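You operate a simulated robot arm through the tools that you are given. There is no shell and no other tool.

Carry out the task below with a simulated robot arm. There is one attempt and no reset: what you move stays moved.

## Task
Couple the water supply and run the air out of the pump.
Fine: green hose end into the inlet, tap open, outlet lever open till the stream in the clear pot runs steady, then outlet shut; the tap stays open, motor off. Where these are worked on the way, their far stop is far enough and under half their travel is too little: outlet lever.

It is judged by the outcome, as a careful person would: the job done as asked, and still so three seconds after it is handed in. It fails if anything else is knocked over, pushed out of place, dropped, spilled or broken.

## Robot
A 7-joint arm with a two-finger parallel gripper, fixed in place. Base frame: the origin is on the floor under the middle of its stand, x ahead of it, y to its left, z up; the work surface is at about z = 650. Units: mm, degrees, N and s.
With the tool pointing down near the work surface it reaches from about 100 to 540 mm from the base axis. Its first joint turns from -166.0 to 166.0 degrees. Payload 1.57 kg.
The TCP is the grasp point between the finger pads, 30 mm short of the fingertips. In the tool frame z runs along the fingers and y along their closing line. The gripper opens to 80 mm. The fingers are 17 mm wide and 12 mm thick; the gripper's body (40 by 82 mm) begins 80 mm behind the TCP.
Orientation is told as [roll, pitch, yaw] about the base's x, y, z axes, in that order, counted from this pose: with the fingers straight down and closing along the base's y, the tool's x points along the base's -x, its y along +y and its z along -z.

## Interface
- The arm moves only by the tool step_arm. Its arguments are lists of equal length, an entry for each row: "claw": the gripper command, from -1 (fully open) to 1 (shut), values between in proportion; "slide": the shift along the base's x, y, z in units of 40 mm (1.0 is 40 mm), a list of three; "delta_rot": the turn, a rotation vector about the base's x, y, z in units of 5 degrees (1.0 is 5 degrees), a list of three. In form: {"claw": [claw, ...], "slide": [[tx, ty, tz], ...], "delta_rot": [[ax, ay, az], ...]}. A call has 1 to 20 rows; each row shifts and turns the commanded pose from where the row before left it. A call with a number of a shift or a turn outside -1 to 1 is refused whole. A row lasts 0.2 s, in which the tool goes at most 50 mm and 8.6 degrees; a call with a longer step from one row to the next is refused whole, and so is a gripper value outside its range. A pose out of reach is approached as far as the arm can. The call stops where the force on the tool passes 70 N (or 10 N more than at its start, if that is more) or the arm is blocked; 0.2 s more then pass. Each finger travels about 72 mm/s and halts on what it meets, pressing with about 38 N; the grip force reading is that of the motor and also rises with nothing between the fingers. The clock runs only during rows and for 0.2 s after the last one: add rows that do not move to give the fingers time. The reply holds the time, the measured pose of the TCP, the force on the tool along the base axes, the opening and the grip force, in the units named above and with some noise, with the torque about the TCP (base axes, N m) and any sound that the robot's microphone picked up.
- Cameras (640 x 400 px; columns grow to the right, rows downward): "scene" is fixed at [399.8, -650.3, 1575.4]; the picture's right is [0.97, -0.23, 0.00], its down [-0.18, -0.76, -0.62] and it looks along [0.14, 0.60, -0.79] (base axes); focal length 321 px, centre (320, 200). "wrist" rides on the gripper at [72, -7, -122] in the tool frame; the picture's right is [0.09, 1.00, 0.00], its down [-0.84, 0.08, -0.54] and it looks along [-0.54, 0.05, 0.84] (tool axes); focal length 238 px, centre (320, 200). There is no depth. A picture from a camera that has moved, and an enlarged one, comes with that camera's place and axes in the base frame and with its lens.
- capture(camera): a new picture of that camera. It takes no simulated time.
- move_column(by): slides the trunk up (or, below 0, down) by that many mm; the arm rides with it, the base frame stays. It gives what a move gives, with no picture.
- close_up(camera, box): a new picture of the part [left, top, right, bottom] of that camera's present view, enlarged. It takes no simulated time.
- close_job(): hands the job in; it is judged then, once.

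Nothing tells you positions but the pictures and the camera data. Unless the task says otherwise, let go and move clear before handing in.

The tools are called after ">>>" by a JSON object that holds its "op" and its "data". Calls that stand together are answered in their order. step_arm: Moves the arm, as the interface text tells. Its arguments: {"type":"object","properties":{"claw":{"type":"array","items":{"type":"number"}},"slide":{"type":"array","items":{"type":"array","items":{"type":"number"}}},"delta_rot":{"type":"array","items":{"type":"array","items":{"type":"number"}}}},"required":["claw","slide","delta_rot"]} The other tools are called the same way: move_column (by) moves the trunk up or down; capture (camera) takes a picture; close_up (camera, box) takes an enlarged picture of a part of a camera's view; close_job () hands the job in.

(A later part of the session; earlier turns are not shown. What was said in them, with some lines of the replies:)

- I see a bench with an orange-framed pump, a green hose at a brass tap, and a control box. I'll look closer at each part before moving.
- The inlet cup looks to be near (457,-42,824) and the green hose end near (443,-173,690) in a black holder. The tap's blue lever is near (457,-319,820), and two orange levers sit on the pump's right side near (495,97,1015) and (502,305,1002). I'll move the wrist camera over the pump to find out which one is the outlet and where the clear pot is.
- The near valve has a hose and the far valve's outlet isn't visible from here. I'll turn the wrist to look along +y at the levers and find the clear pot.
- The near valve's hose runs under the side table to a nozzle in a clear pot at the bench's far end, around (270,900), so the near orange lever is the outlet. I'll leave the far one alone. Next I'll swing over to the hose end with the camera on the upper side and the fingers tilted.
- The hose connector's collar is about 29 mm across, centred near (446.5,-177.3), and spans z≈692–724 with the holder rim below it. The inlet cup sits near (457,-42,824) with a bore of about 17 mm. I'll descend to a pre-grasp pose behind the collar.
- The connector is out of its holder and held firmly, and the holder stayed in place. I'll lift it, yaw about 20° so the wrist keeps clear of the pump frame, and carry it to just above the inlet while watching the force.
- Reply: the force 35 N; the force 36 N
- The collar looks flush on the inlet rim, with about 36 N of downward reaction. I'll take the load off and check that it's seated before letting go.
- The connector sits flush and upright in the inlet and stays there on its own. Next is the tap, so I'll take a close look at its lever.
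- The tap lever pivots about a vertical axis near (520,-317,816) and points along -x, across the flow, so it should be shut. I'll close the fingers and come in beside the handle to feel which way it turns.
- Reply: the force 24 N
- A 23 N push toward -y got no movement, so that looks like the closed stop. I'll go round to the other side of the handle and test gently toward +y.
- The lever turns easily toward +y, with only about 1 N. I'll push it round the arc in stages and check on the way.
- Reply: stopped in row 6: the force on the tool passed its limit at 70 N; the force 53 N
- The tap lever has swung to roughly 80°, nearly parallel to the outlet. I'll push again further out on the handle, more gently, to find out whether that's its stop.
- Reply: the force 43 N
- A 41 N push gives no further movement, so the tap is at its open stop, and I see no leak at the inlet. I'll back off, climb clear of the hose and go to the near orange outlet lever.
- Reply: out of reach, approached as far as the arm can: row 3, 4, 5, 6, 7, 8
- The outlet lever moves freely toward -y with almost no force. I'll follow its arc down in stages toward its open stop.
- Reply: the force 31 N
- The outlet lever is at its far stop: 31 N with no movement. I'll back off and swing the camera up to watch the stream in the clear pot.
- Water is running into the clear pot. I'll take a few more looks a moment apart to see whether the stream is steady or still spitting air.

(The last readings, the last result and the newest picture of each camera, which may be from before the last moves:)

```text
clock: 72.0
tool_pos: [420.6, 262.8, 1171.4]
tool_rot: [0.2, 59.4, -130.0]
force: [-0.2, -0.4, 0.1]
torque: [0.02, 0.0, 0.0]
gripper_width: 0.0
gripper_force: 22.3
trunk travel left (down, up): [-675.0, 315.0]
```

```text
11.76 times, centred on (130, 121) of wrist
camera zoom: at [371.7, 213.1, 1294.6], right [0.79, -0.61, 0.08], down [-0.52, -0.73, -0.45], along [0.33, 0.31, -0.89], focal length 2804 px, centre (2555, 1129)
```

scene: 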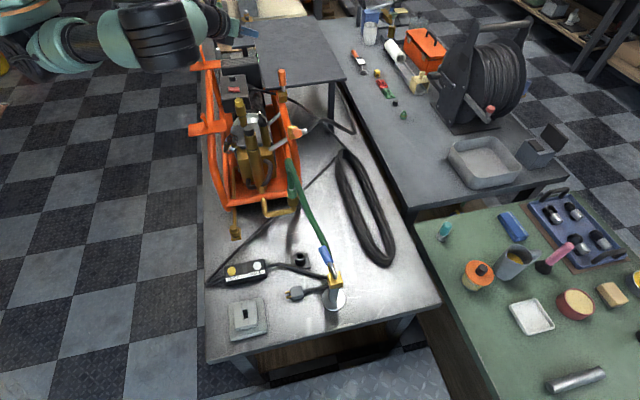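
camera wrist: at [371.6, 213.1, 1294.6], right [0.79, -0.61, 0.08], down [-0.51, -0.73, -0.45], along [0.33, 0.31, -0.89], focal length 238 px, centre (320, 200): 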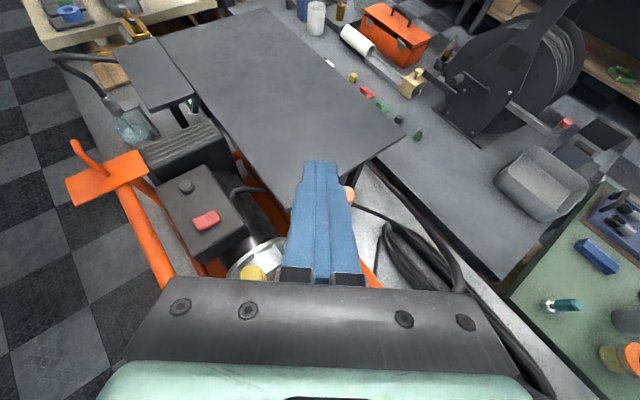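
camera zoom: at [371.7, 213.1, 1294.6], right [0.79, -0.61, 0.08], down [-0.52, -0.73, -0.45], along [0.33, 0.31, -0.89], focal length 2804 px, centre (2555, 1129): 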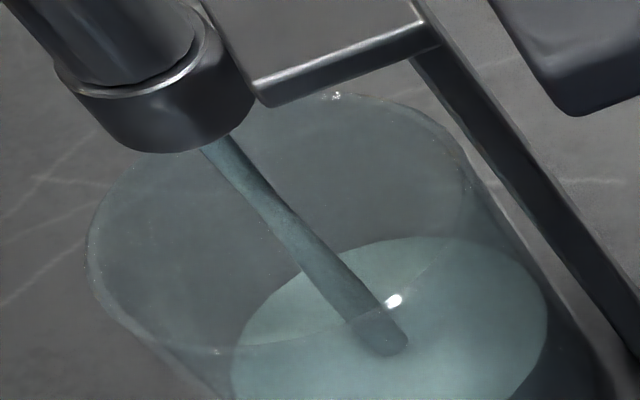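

>>> {"op": "step_arm", "data": {"claw": [1], "slide": [[0, 0, 0]], "delta_rot": [[0, 0, 0]]}}

>>> {"op": "close_up", "data": {"camera": "wrist", "box": [112, 104, 148, 138]}}

>>> {"op": "step_arm", "data": {"claw": [1], "slide": [[0, 0, 0]], "delta_rot": [[0, 0, 0]]}}

>>> {"op": "close_up", "data": {"camera": "wrist", "box": [112, 104, 148, 138]}}

>>> {"op": "step_arm", "data": {"claw": [1, 1], "slide": [[0, 0, 0], [0, 0, 0]], "delta_rot": [[0, 0, 0], [0, 0, 0]]}}

>>> {"op": "close_up", "data": {"camera": "wrist", "box": [112, 104, 148, 138]}}

```text
clock: 72.4
tool_pos: [420.5, 263.0, 1171.3]
tool_rot: [0.3, 59.5, -129.9]
force: [0.0, -0.3, -0.8]
torque: [0.01, -0.05, 0.02]
gripper_width: 0.1
gripper_force: 21.5
trunk travel left (down, up): [-675.0, 315.0]
```

```text
11.76 times, centred on (130, 121) of wrist
camera zoom: at [371.7, 213.1, 1294.6], right [0.79, -0.61, 0.08], down [-0.52, -0.73, -0.45], along [0.33, 0.31, -0.89], focal length 2804 px, centre (2555, 1129)
```

zoom: 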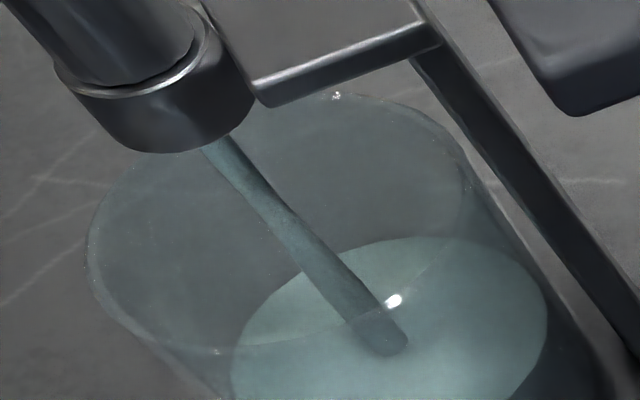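

```text
clock: 72.8
tool_pos: [419.3, 262.8, 1171.8]
tool_rot: [0.3, 59.5, -130.0]
force: [0.7, 0.1, 0.2]
torque: [-0.01, 0.04, -0.01]
gripper_width: 0.0
gripper_force: 21.1
trunk travel left (down, up): [-675.0, 315.0]
```

```text
11.76 times, centred on (130, 121) of wrist
camera zoom: at [371.7, 213.1, 1294.6], right [0.79, -0.61, 0.08], down [-0.52, -0.73, -0.45], along [0.33, 0.31, -0.89], focal length 2804 px, centre (2555, 1129)
```

zoom: 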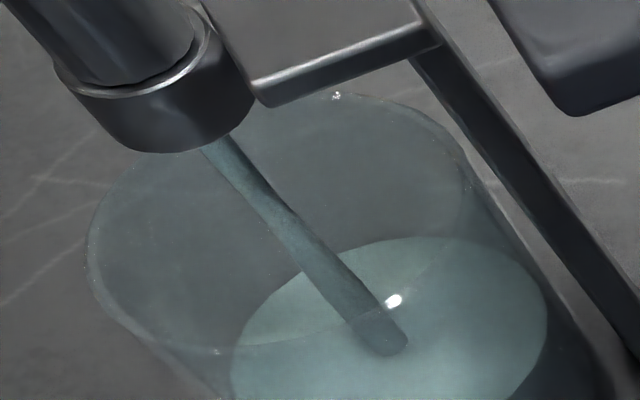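

```text
clock: 73.4
tool_pos: [420.8, 262.8, 1170.9]
tool_rot: [0.3, 59.6, -130.0]
force: [1.2, 0.6, -0.2]
torque: [0.0, -0.01, 0.0]
gripper_width: 0.0
gripper_force: 21.4
trunk travel left (down, up): [-675.0, 315.0]
```

```text
11.76 times, centred on (130, 121) of wrist
camera zoom: at [371.7, 213.1, 1294.6], right [0.79, -0.61, 0.08], down [-0.52, -0.73, -0.45], along [0.33, 0.31, -0.89], focal length 2804 px, centre (2555, 1129)
```

zoom: 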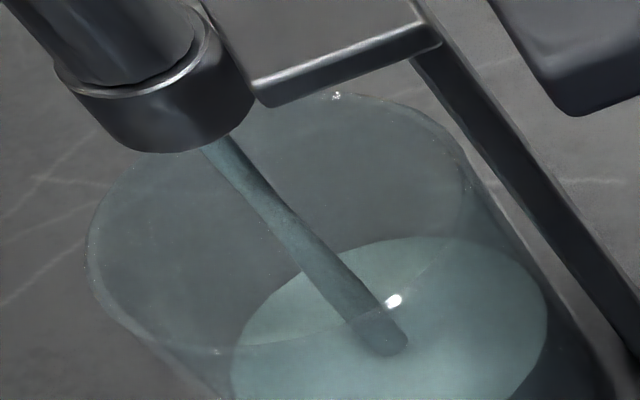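

>>> {"op": "step_arm", "data": {"claw": [1, 1, 1, 1, 1], "slide": [[0, 0, 0], [0, 0, 0], [0, 0, 0], [0, 0, 0], [0, 0, 0]], "delta_rot": [[0, 0, 0], [0, 0, 0], [0, 0, 0], [0, 0, 0], [0, 0, 0]]}}

>>> {"op": "close_up", "data": {"camera": "wrist", "box": [90, 90, 170, 160]}}

>>> {"op": "step_arm", "data": {"claw": [1, 1], "slide": [[0, 0, 0], [0, 0, 0]], "delta_rot": [[0, 0, 0], [0, 0, 0]]}}

>>> {"op": "close_up", "data": {"camera": "wrist", "box": [112, 104, 148, 138]}}

```text
clock: 74.6
tool_pos: [420.7, 263.6, 1171.3]
tool_rot: [0.2, 59.6, -130.0]
force: [-0.4, 0.5, -0.1]
torque: [0.01, 0.02, -0.02]
gripper_width: 0.0
gripper_force: 21.4
trunk travel left (down, up): [-675.0, 315.0]
```

```text
5.71 times, centred on (130, 125) of wrist
camera zoom: at [371.7, 213.1, 1294.6], right [0.79, -0.61, 0.08], down [-0.52, -0.73, -0.45], along [0.33, 0.31, -0.89], focal length 1362 px, centre (1406, 629)
```

zoom: 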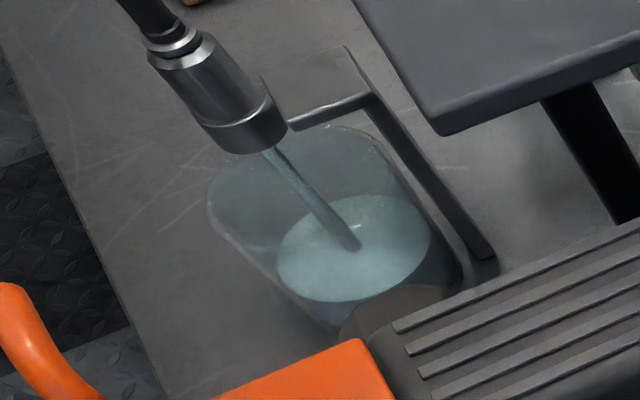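

```text
clock: 75.2
tool_pos: [421.3, 263.1, 1171.3]
tool_rot: [0.1, 59.5, -130.0]
force: [0.4, -0.3, 1.3]
torque: [-0.01, 0.03, -0.03]
gripper_width: 0.0
gripper_force: 21.3
trunk travel left (down, up): [-675.0, 315.0]
```

```text
11.76 times, centred on (130, 121) of wrist
camera zoom: at [371.7, 213.1, 1294.6], right [0.79, -0.61, 0.08], down [-0.52, -0.73, -0.45], along [0.33, 0.31, -0.89], focal length 2804 px, centre (2555, 1129)
```

zoom: 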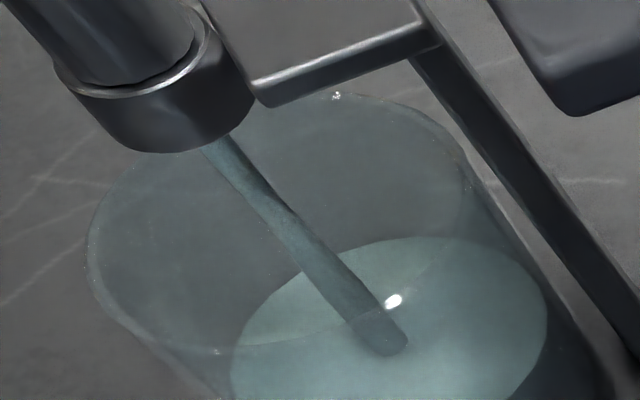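

The stream has been steady for about 4 s, so the air is out. Now I'll go back and shut the outlet by pushing the lever up and back toward +y from its free end.

>>> {"op": "step_arm", "data": {"claw": [1, 1, 1, 1, 1, 1, 1, 1, 1, 1, 1, 1, 1], "slide": [[0.15, -0.67, 0], [0.15, -0.67, 0], [0.15, -0.67, 0], [0.15, -0.67, 0], [0.15, -0.67, 0], [0.15, -0.67, 0], [0.15, -0.67, 0], [0.15, -0.67, 0], [0.15, -0.67, 0], [0.15, -0.67, 0], [0, 0, -0.8], [0, 0, -0.8], [0, 0, 0]], "delta_rot": [[0, 0, -1], [0, 0, -1], [0, 0, -1], [0, 0, -1], [0, 0, -1], [0, 0, -1], [0, 0, -1], [0, 0, -1], [0, 0, -1], [0, 0, -1], [0, 0, 0], [0, 0, 0], [0, 0, 0]]}}

>>> {"op": "capture", "data": {"camera": "wrist"}}

>>> {"op": "close_up", "data": {"camera": "scene", "box": [240, 80, 340, 190]}}

```text
clock: 78.0
tool_pos: [490.9, -4.9, 1107.2]
tool_rot: [0.2, 59.4, 180.0]
force: [0.2, -0.9, -0.8]
torque: [-0.02, 0.01, 0.02]
gripper_width: 0.0
gripper_force: 21.0
out of reach, approached as far as the arm can: row 4, 5
trunk travel left (down, up): [-675.0, 315.0]
```

```text
taken
camera wrist: at [422.9, 1.3, 1229.9], right [0.04, -1.0, 0.08], down [-0.89, -0.08, -0.45], along [0.45, -0.05, -0.89], focal length 238 px, centre (320, 200)
```

wrist: 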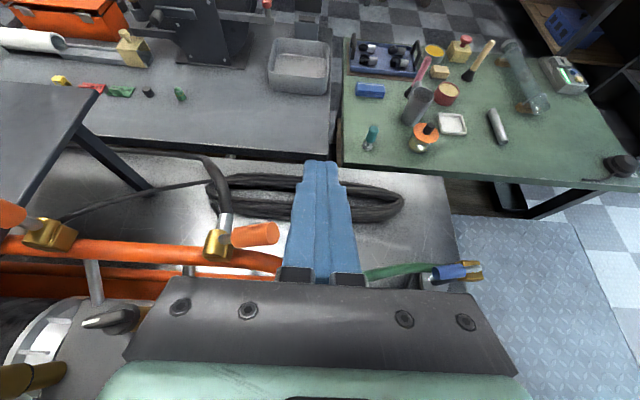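

```text
3.64 times, centred on (290, 135) of scene
camera zoom: at [399.8, -650.3, 1575.4], right [0.97, -0.23, 0.0], down [-0.18, -0.76, -0.62], along [0.14, 0.6, -0.79], focal length 1166 px, centre (429, 436)
```

zoom: 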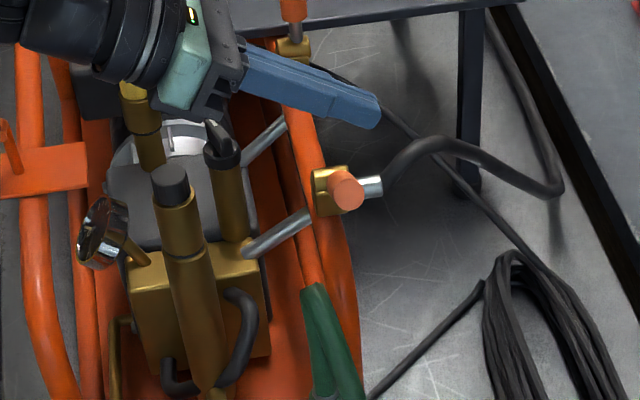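

>>> {"op": "step_arm", "data": {"claw": [1, 1, 1, 1], "slide": [[-0.2, 0, -0.8], [0, 0, -0.8], [0, 0, -0.75], [0, 0, 0]], "delta_rot": [[0, 0, 0], [0, 0, 0], [0, 0, 0], [0, 0, 0]]}}

>>> {"op": "capture", "data": {"camera": "wrist"}}

>>> {"op": "close_up", "data": {"camera": "scene", "box": [240, 80, 340, 190]}}

```text
clock: 79.0
tool_pos: [482.2, -5.2, 1014.0]
tool_rot: [0.2, 59.4, -180.0]
force: [0.3, 0.2, 0.0]
torque: [0.02, -0.01, 0.0]
gripper_width: 0.0
gripper_force: 20.8
trunk travel left (down, up): [-675.0, 315.0]
```

```text
taken
camera wrist: at [413.2, 0.5, 1136.4], right [0.04, -1.0, 0.08], down [-0.89, -0.08, -0.45], along [0.45, -0.05, -0.89], focal length 238 px, centre (320, 200)
```

wrist: 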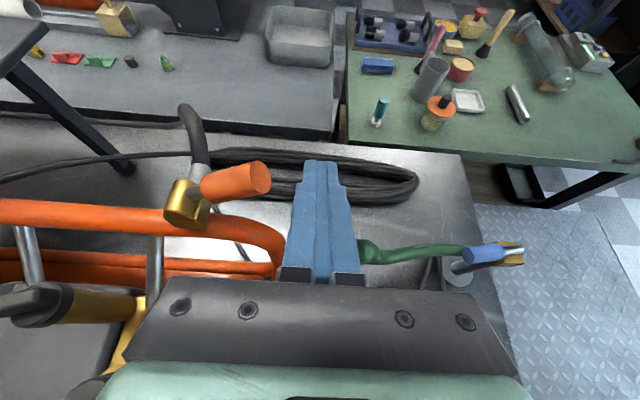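

```text
3.64 times, centred on (290, 135) of scene
camera zoom: at [399.8, -650.3, 1575.4], right [0.97, -0.23, 0.0], down [-0.18, -0.76, -0.62], along [0.14, 0.6, -0.79], focal length 1166 px, centre (429, 436)
```

zoom: 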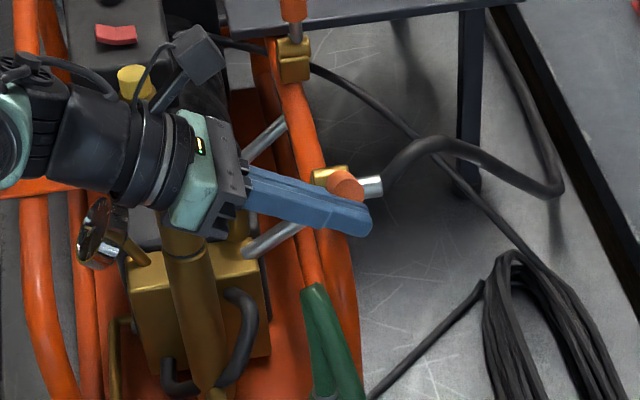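

>>> {"op": "step_arm", "data": {"claw": [1, 1, 1, 1, 1], "slide": [[0, 0.3, 0], [0, 0.3, 0], [0, 0.3, 0], [0, 0.3, 0], [0, 0, 0]], "delta_rot": [[0, 0, 0], [0, 0, 0], [0, 0, 0], [0, 0, 0], [0, 0, 0]]}}

>>> {"op": "capture", "data": {"camera": "wrist"}}

>>> {"op": "close_up", "data": {"camera": "scene", "box": [240, 80, 340, 190]}}

```text
clock: 80.0
tool_pos: [486.0, 18.4, 1016.0]
tool_rot: [4.2, 60.3, -180.0]
force: [-21.5, -24.4, 13.8]
torque: [-0.32, 0.15, -0.28]
gripper_width: 0.0
gripper_force: 21.3
trunk travel left (down, up): [-675.0, 315.0]
stopped in row 4: the force on the tool passed its limit at 76 N (the readings are from after the stop); the commanded pose is now the measured one
```

```text
taken
camera wrist: at [415.0, 32.1, 1137.2], right [-0.02, -0.99, 0.12], down [-0.89, -0.04, -0.46], along [0.46, -0.11, -0.88], focal length 238 px, centre (320, 200)
```

wrist: 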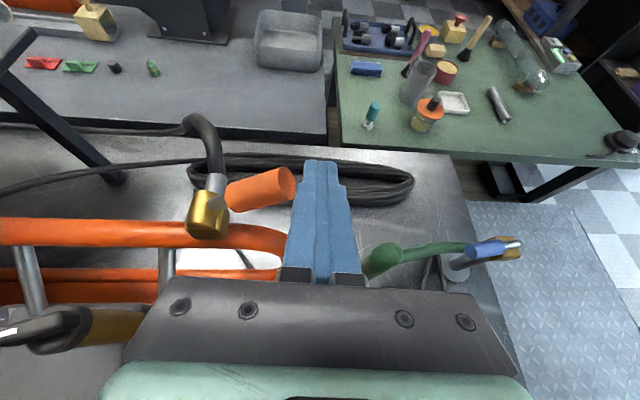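

```text
3.64 times, centred on (290, 135) of scene
camera zoom: at [399.8, -650.3, 1575.4], right [0.97, -0.23, 0.0], down [-0.18, -0.76, -0.62], along [0.14, 0.6, -0.79], focal length 1166 px, centre (429, 436)
```

zoom: 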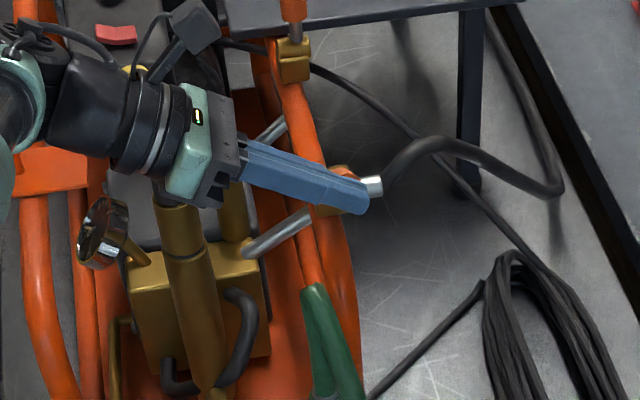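

The push jammed on the lever's end cap, in line with the pivot. I'll back off, straighten the tool and go lower, so I can push up from under the handle instead.

>>> {"op": "step_arm", "data": {"claw": [1, 1, 1, 1, 1], "slide": [[0, -0.25, 0], [-0.05, -0.2, 0], [0, 0, -0.4], [0, 0, -0.4], [0, 0, 0]], "delta_rot": [[0, 0, 0], [0.42, 0, 0.73], [0, 0, 0], [0, 0, 0], [0, 0, 0]]}}

>>> {"op": "capture", "data": {"camera": "wrist"}}

>>> {"op": "close_up", "data": {"camera": "scene", "box": [240, 80, 340, 190]}}

```text
clock: 81.2
tool_pos: [483.5, 7.4, 982.3]
tool_rot: [-1.4, 60.2, 179.9]
force: [-0.5, -0.1, 0.9]
torque: [-0.01, 0.04, -0.04]
gripper_width: 0.3
gripper_force: 21.7
trunk travel left (down, up): [-675.0, 315.0]
```

```text
taken
camera wrist: at [413.6, 9.1, 1105.1], right [0.06, -1.0, 0.07], down [-0.88, -0.09, -0.46], along [0.46, -0.03, -0.89], focal length 238 px, centre (320, 200)
```

wrist: 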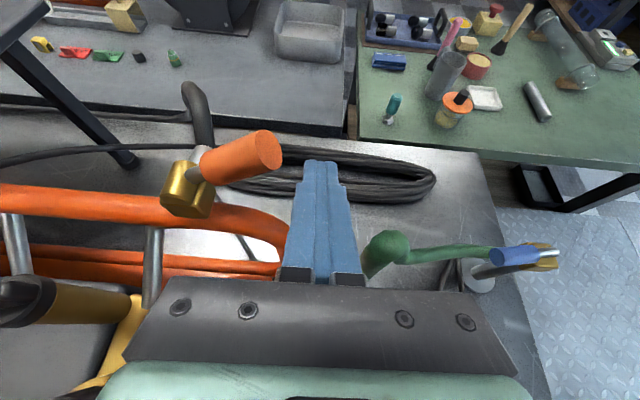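

```text
3.64 times, centred on (290, 135) of scene
camera zoom: at [399.8, -650.3, 1575.4], right [0.97, -0.23, 0.0], down [-0.18, -0.76, -0.62], along [0.14, 0.6, -0.79], focal length 1166 px, centre (429, 436)
```

zoom: 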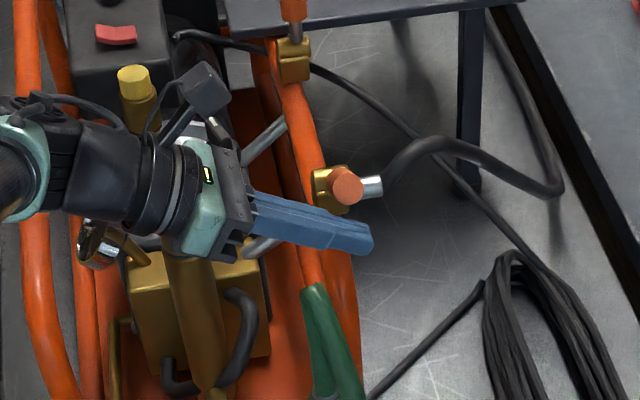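

>>> {"op": "step_arm", "data": {"claw": [1, 1, 1, 1, 1, 1], "slide": [[0, 0, -0.1], [0, 0.4, 0], [0, 0.4, 0], [0, 0.1, 0.03], [0, 0.12, 0.3], [0, 0, 0]], "delta_rot": [[0, 0, 0], [0, 0, 0], [0, 0, 0], [0, 0, 0], [0, 0, 0], [0, 0, 0]]}}

>>> {"op": "capture", "data": {"camera": "wrist"}}

>>> {"op": "close_up", "data": {"camera": "scene", "box": [240, 80, 340, 190]}}

```text
clock: 82.6
tool_pos: [484.2, 46.4, 992.6]
tool_rot: [-1.4, 60.3, 179.9]
force: [-0.2, -0.8, 0.4]
torque: [-0.01, -0.02, 0.01]
gripper_width: 0.0
gripper_force: 21.4
trunk travel left (down, up): [-675.0, 315.0]
```

```text
taken
camera wrist: at [413.2, 49.5, 1114.5], right [0.06, -1.0, 0.07], down [-0.88, -0.09, -0.46], along [0.46, -0.03, -0.89], focal length 238 px, centre (320, 200)
```

wrist: 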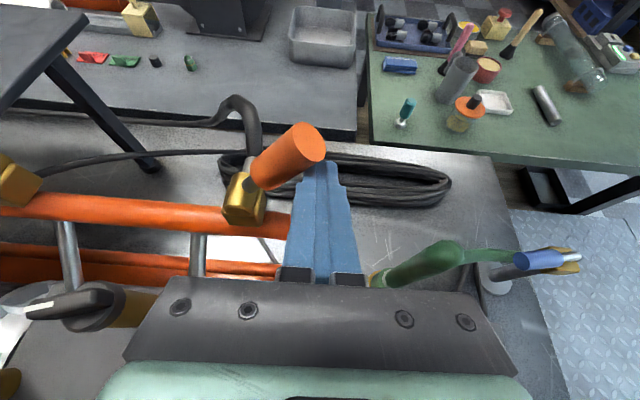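

```text
3.64 times, centred on (290, 135) of scene
camera zoom: at [399.8, -650.3, 1575.4], right [0.97, -0.23, 0.0], down [-0.18, -0.76, -0.62], along [0.14, 0.6, -0.79], focal length 1166 px, centre (429, 436)
```

zoom: 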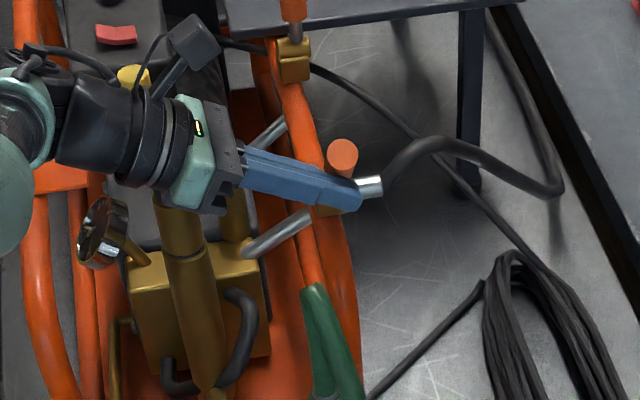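

>>> {"op": "step_arm", "data": {"claw": [1, 1, 1, 1, 1], "slide": [[0, 0.24, 0.325], [0, 0.28, 0.23], [0, 0.22, 0.15], [0, 0.08, 0], [0, 0, 0]], "delta_rot": [[0, 0, 0], [0, 0, 0], [0, 0, 0], [0, 0, 0], [0, 0, 0]]}}

>>> {"op": "capture", "data": {"camera": "wrist"}}

>>> {"op": "close_up", "data": {"camera": "scene", "box": [240, 80, 340, 190]}}

```text
clock: 83.8
tool_pos: [484.5, 82.7, 1020.8]
tool_rot: [-1.3, 60.3, 180.0]
force: [-0.2, -0.1, 0.2]
torque: [0.02, 0.0, 0.0]
gripper_width: 0.0
gripper_force: 20.9
trunk travel left (down, up): [-675.0, 315.0]
```

```text
taken
camera wrist: at [413.4, 83.2, 1142.9], right [0.06, -1.0, 0.07], down [-0.88, -0.09, -0.46], along [0.46, -0.03, -0.89], focal length 238 px, centre (320, 200)
```

wrist: 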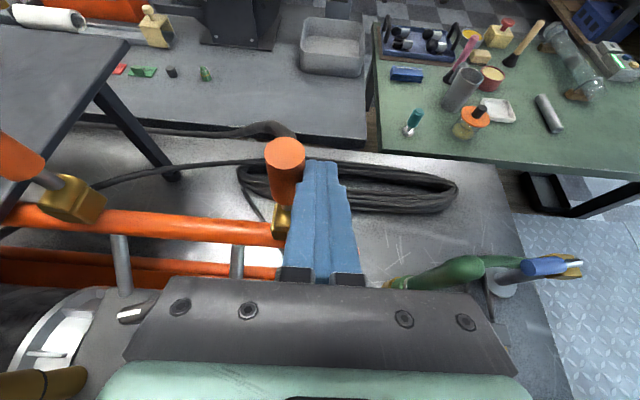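

```text
3.64 times, centred on (290, 135) of scene
camera zoom: at [399.8, -650.3, 1575.4], right [0.97, -0.23, 0.0], down [-0.18, -0.76, -0.62], along [0.14, 0.6, -0.79], focal length 1166 px, centre (429, 436)
```

zoom: 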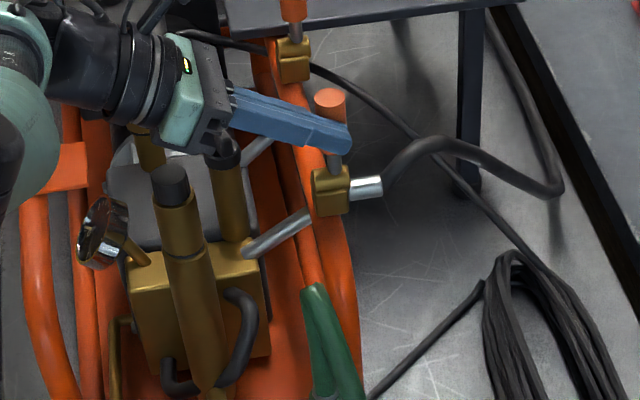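

>>> {"op": "step_arm", "data": {"claw": [1, 1, 1], "slide": [[0, 0.08, 0], [0, 0.08, 0], [0, 0, 0]], "delta_rot": [[0, 0, 0], [0, 0, 0], [0, 0, 0]]}}

>>> {"op": "close_up", "data": {"camera": "scene", "box": [276, 88, 312, 146]}}

```text
clock: 84.6
tool_pos: [483.8, 82.8, 1020.7]
tool_rot: [-1.2, 60.4, 179.8]
force: [-1.6, -16.2, 3.3]
torque: [-0.22, -0.03, -0.26]
gripper_width: 0.0
gripper_force: 21.2
trunk travel left (down, up): [-675.0, 315.0]
```

```text
6.90 times, centred on (294, 117) of scene
camera zoom: at [399.8, -650.3, 1575.4], right [0.97, -0.23, 0.0], down [-0.18, -0.76, -0.62], along [0.14, 0.6, -0.79], focal length 2212 px, centre (499, 772)
```

zoom: 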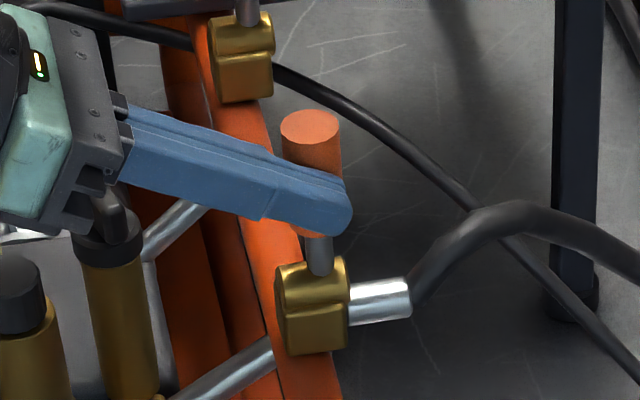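

The outlet lever is back against its closed stop: 16 N at the same position as before I opened it. I'll withdraw and check that the pot has stopped filling.

>>> {"op": "step_arm", "data": {"claw": [1, 1, 1, 1, 1, 1, 1, 1, 1, 1, 1, 1, 1, 1, 1, 1], "slide": [[0, -0.2, 0], [0, -0.3, 0], [0, 0, 0.8], [0, 0, 0.9], [0, 0.2, 0.9], [0, 0.4, 0.9], [-0.1, 0.6, 0.4], [-0.2, 0.7, 0], [-0.2, 0.7, 0], [-0.2, 0.6, 0], [-0.2, 0.6, 0], [-0.2, 0.6, 0], [-0.2, 0.4, 0], [-0.2, 0.3, 0], [0, 0.2, 0], [0, 0, 0]], "delta_rot": [[0, 0, 0], [0, 0, 0], [0, 0, 0], [0, 0, 1], [0, 0, 1], [0, 0, 1], [0, 0, 1], [0, 0, 1], [0, 0, 1], [0, 0, 1], [0, 0, 1], [0, 0, 1], [0, 0, 1], [0, 0, 0], [0, 0, 0], [0, 0, 0]]}}

>>> {"op": "capture", "data": {"camera": "wrist"}}

>>> {"op": "capture", "data": {"camera": "scene"}}

```text
clock: 88.0
tool_pos: [423.0, 280.0, 1177.7]
tool_rot: [-1.2, 60.3, -130.1]
force: [0.1, -0.4, -0.6]
torque: [-0.01, 0.01, 0.05]
gripper_width: 0.0
gripper_force: 21.3
trunk travel left (down, up): [-675.0, 315.0]
```

```text
taken
camera wrist: at [374.5, 226.7, 1299.8], right [0.8, -0.59, 0.07], down [-0.5, -0.73, -0.46], along [0.32, 0.33, -0.89], focal length 238 px, centre (320, 200)
```

wrist: 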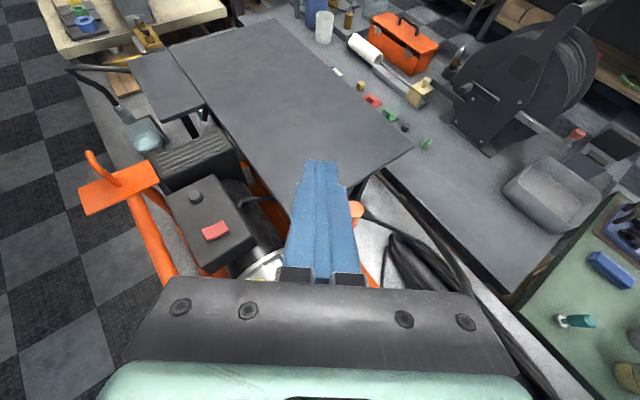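

```text
taken
```

scene: 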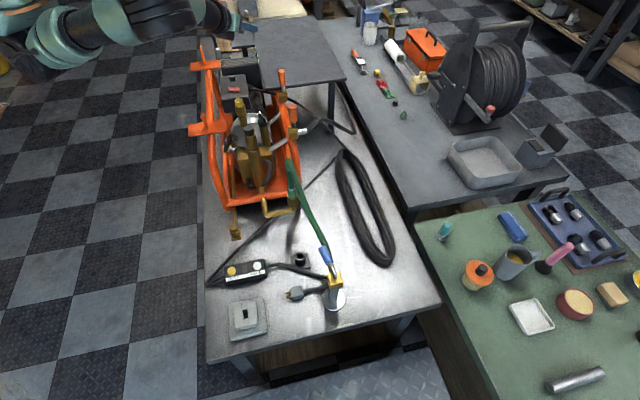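

>>> {"op": "close_up", "data": {"camera": "wrist", "box": [100, 90, 190, 170]}}

>>> {"op": "close_up", "data": {"camera": "scene", "box": [250, 90, 330, 160]}}

>>> {"op": "close_up", "data": {"camera": "scene", "box": [270, 160, 350, 320]}}

>>> {"op": "close_up", "data": {"camera": "scene", "box": [276, 170, 312, 220]}}

```text
5.00 times, centred on (145, 130) of wrist
camera zoom: at [374.5, 226.7, 1299.8], right [0.8, -0.59, 0.07], down [-0.5, -0.73, -0.46], along [0.32, 0.33, -0.89], focal length 1192 px, centre (1195, 550)
```

zoom: 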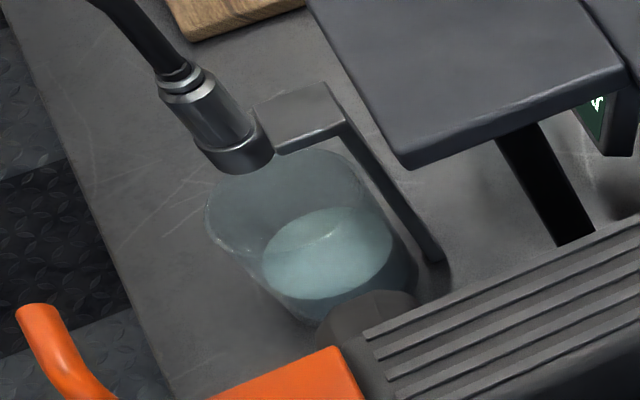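

```text
5.71 times, centred on (290, 125) of scene
camera zoom: at [399.8, -650.3, 1575.4], right [0.97, -0.23, 0.0], down [-0.18, -0.76, -0.62], along [0.14, 0.6, -0.79], focal length 1832 px, centre (491, 629)
```

zoom: 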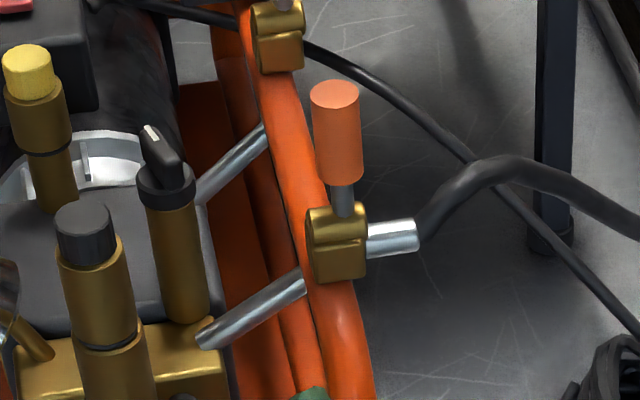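

```text
2.50 times, centred on (310, 240) of scene
camera zoom: at [399.8, -650.3, 1575.4], right [0.97, -0.23, 0.0], down [-0.18, -0.76, -0.62], along [0.14, 0.6, -0.79], focal length 802 px, centre (345, 100)
```

zoom: 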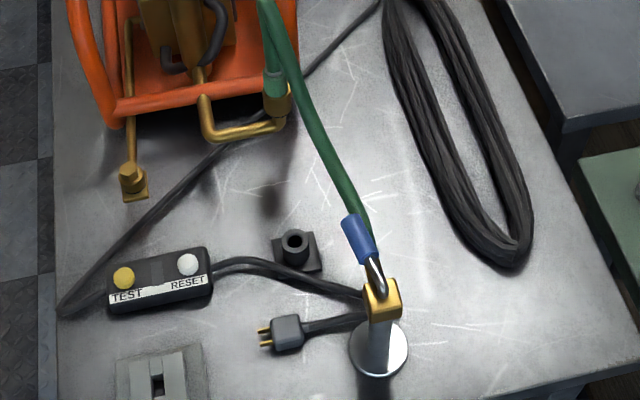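

```text
8.00 times, centred on (294, 195) of scene
camera zoom: at [399.8, -650.3, 1575.4], right [0.97, -0.23, 0.0], down [-0.18, -0.76, -0.62], along [0.14, 0.6, -0.79], focal length 2565 px, centre (528, 240)
```

zoom: 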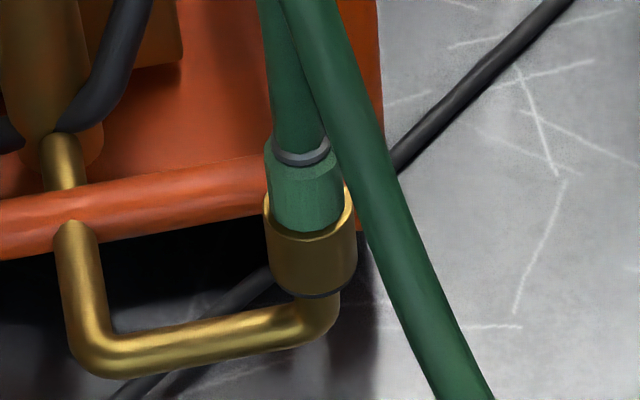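

Everything checks out: no stream in the pot, the outlet lever is upright as it began, the tap is still open and the hose is seated with no visible leak. The motor switch and plug weren't touched and the arm is clear, so I'm handing in.

>>> {"op": "close_job", "data": {}}

```text
The job is handed in.
```

The water supply is coupled and the air is out of the pump. I've handed the job in, but no verdict has come back yet.

- **Hose:** the green hose end is in the inlet, sitting flush and upright. No leak showed in the pictures.
- **Tap:** open at its stop, and left open.
- **Outlet:** I took the lever nearer the inlet to be the outlet, because its hose leads to the clear pot. I opened it to its far stop and the stream ran steady for about 4 seconds. I then shut it back against its closed stop, and the last picture shows no stream.
- **Motor:** I didn't touch the switch or the mains plug, so the motor is off.

While shutting the outlet, the fingers jammed briefly against the end of the lever and the arm stopped itself at about 76 N. The lever then closed freely when pushed from underneath, and I saw no damage. Nothing was knocked over or moved out of place that I could see, and the arm is clear.
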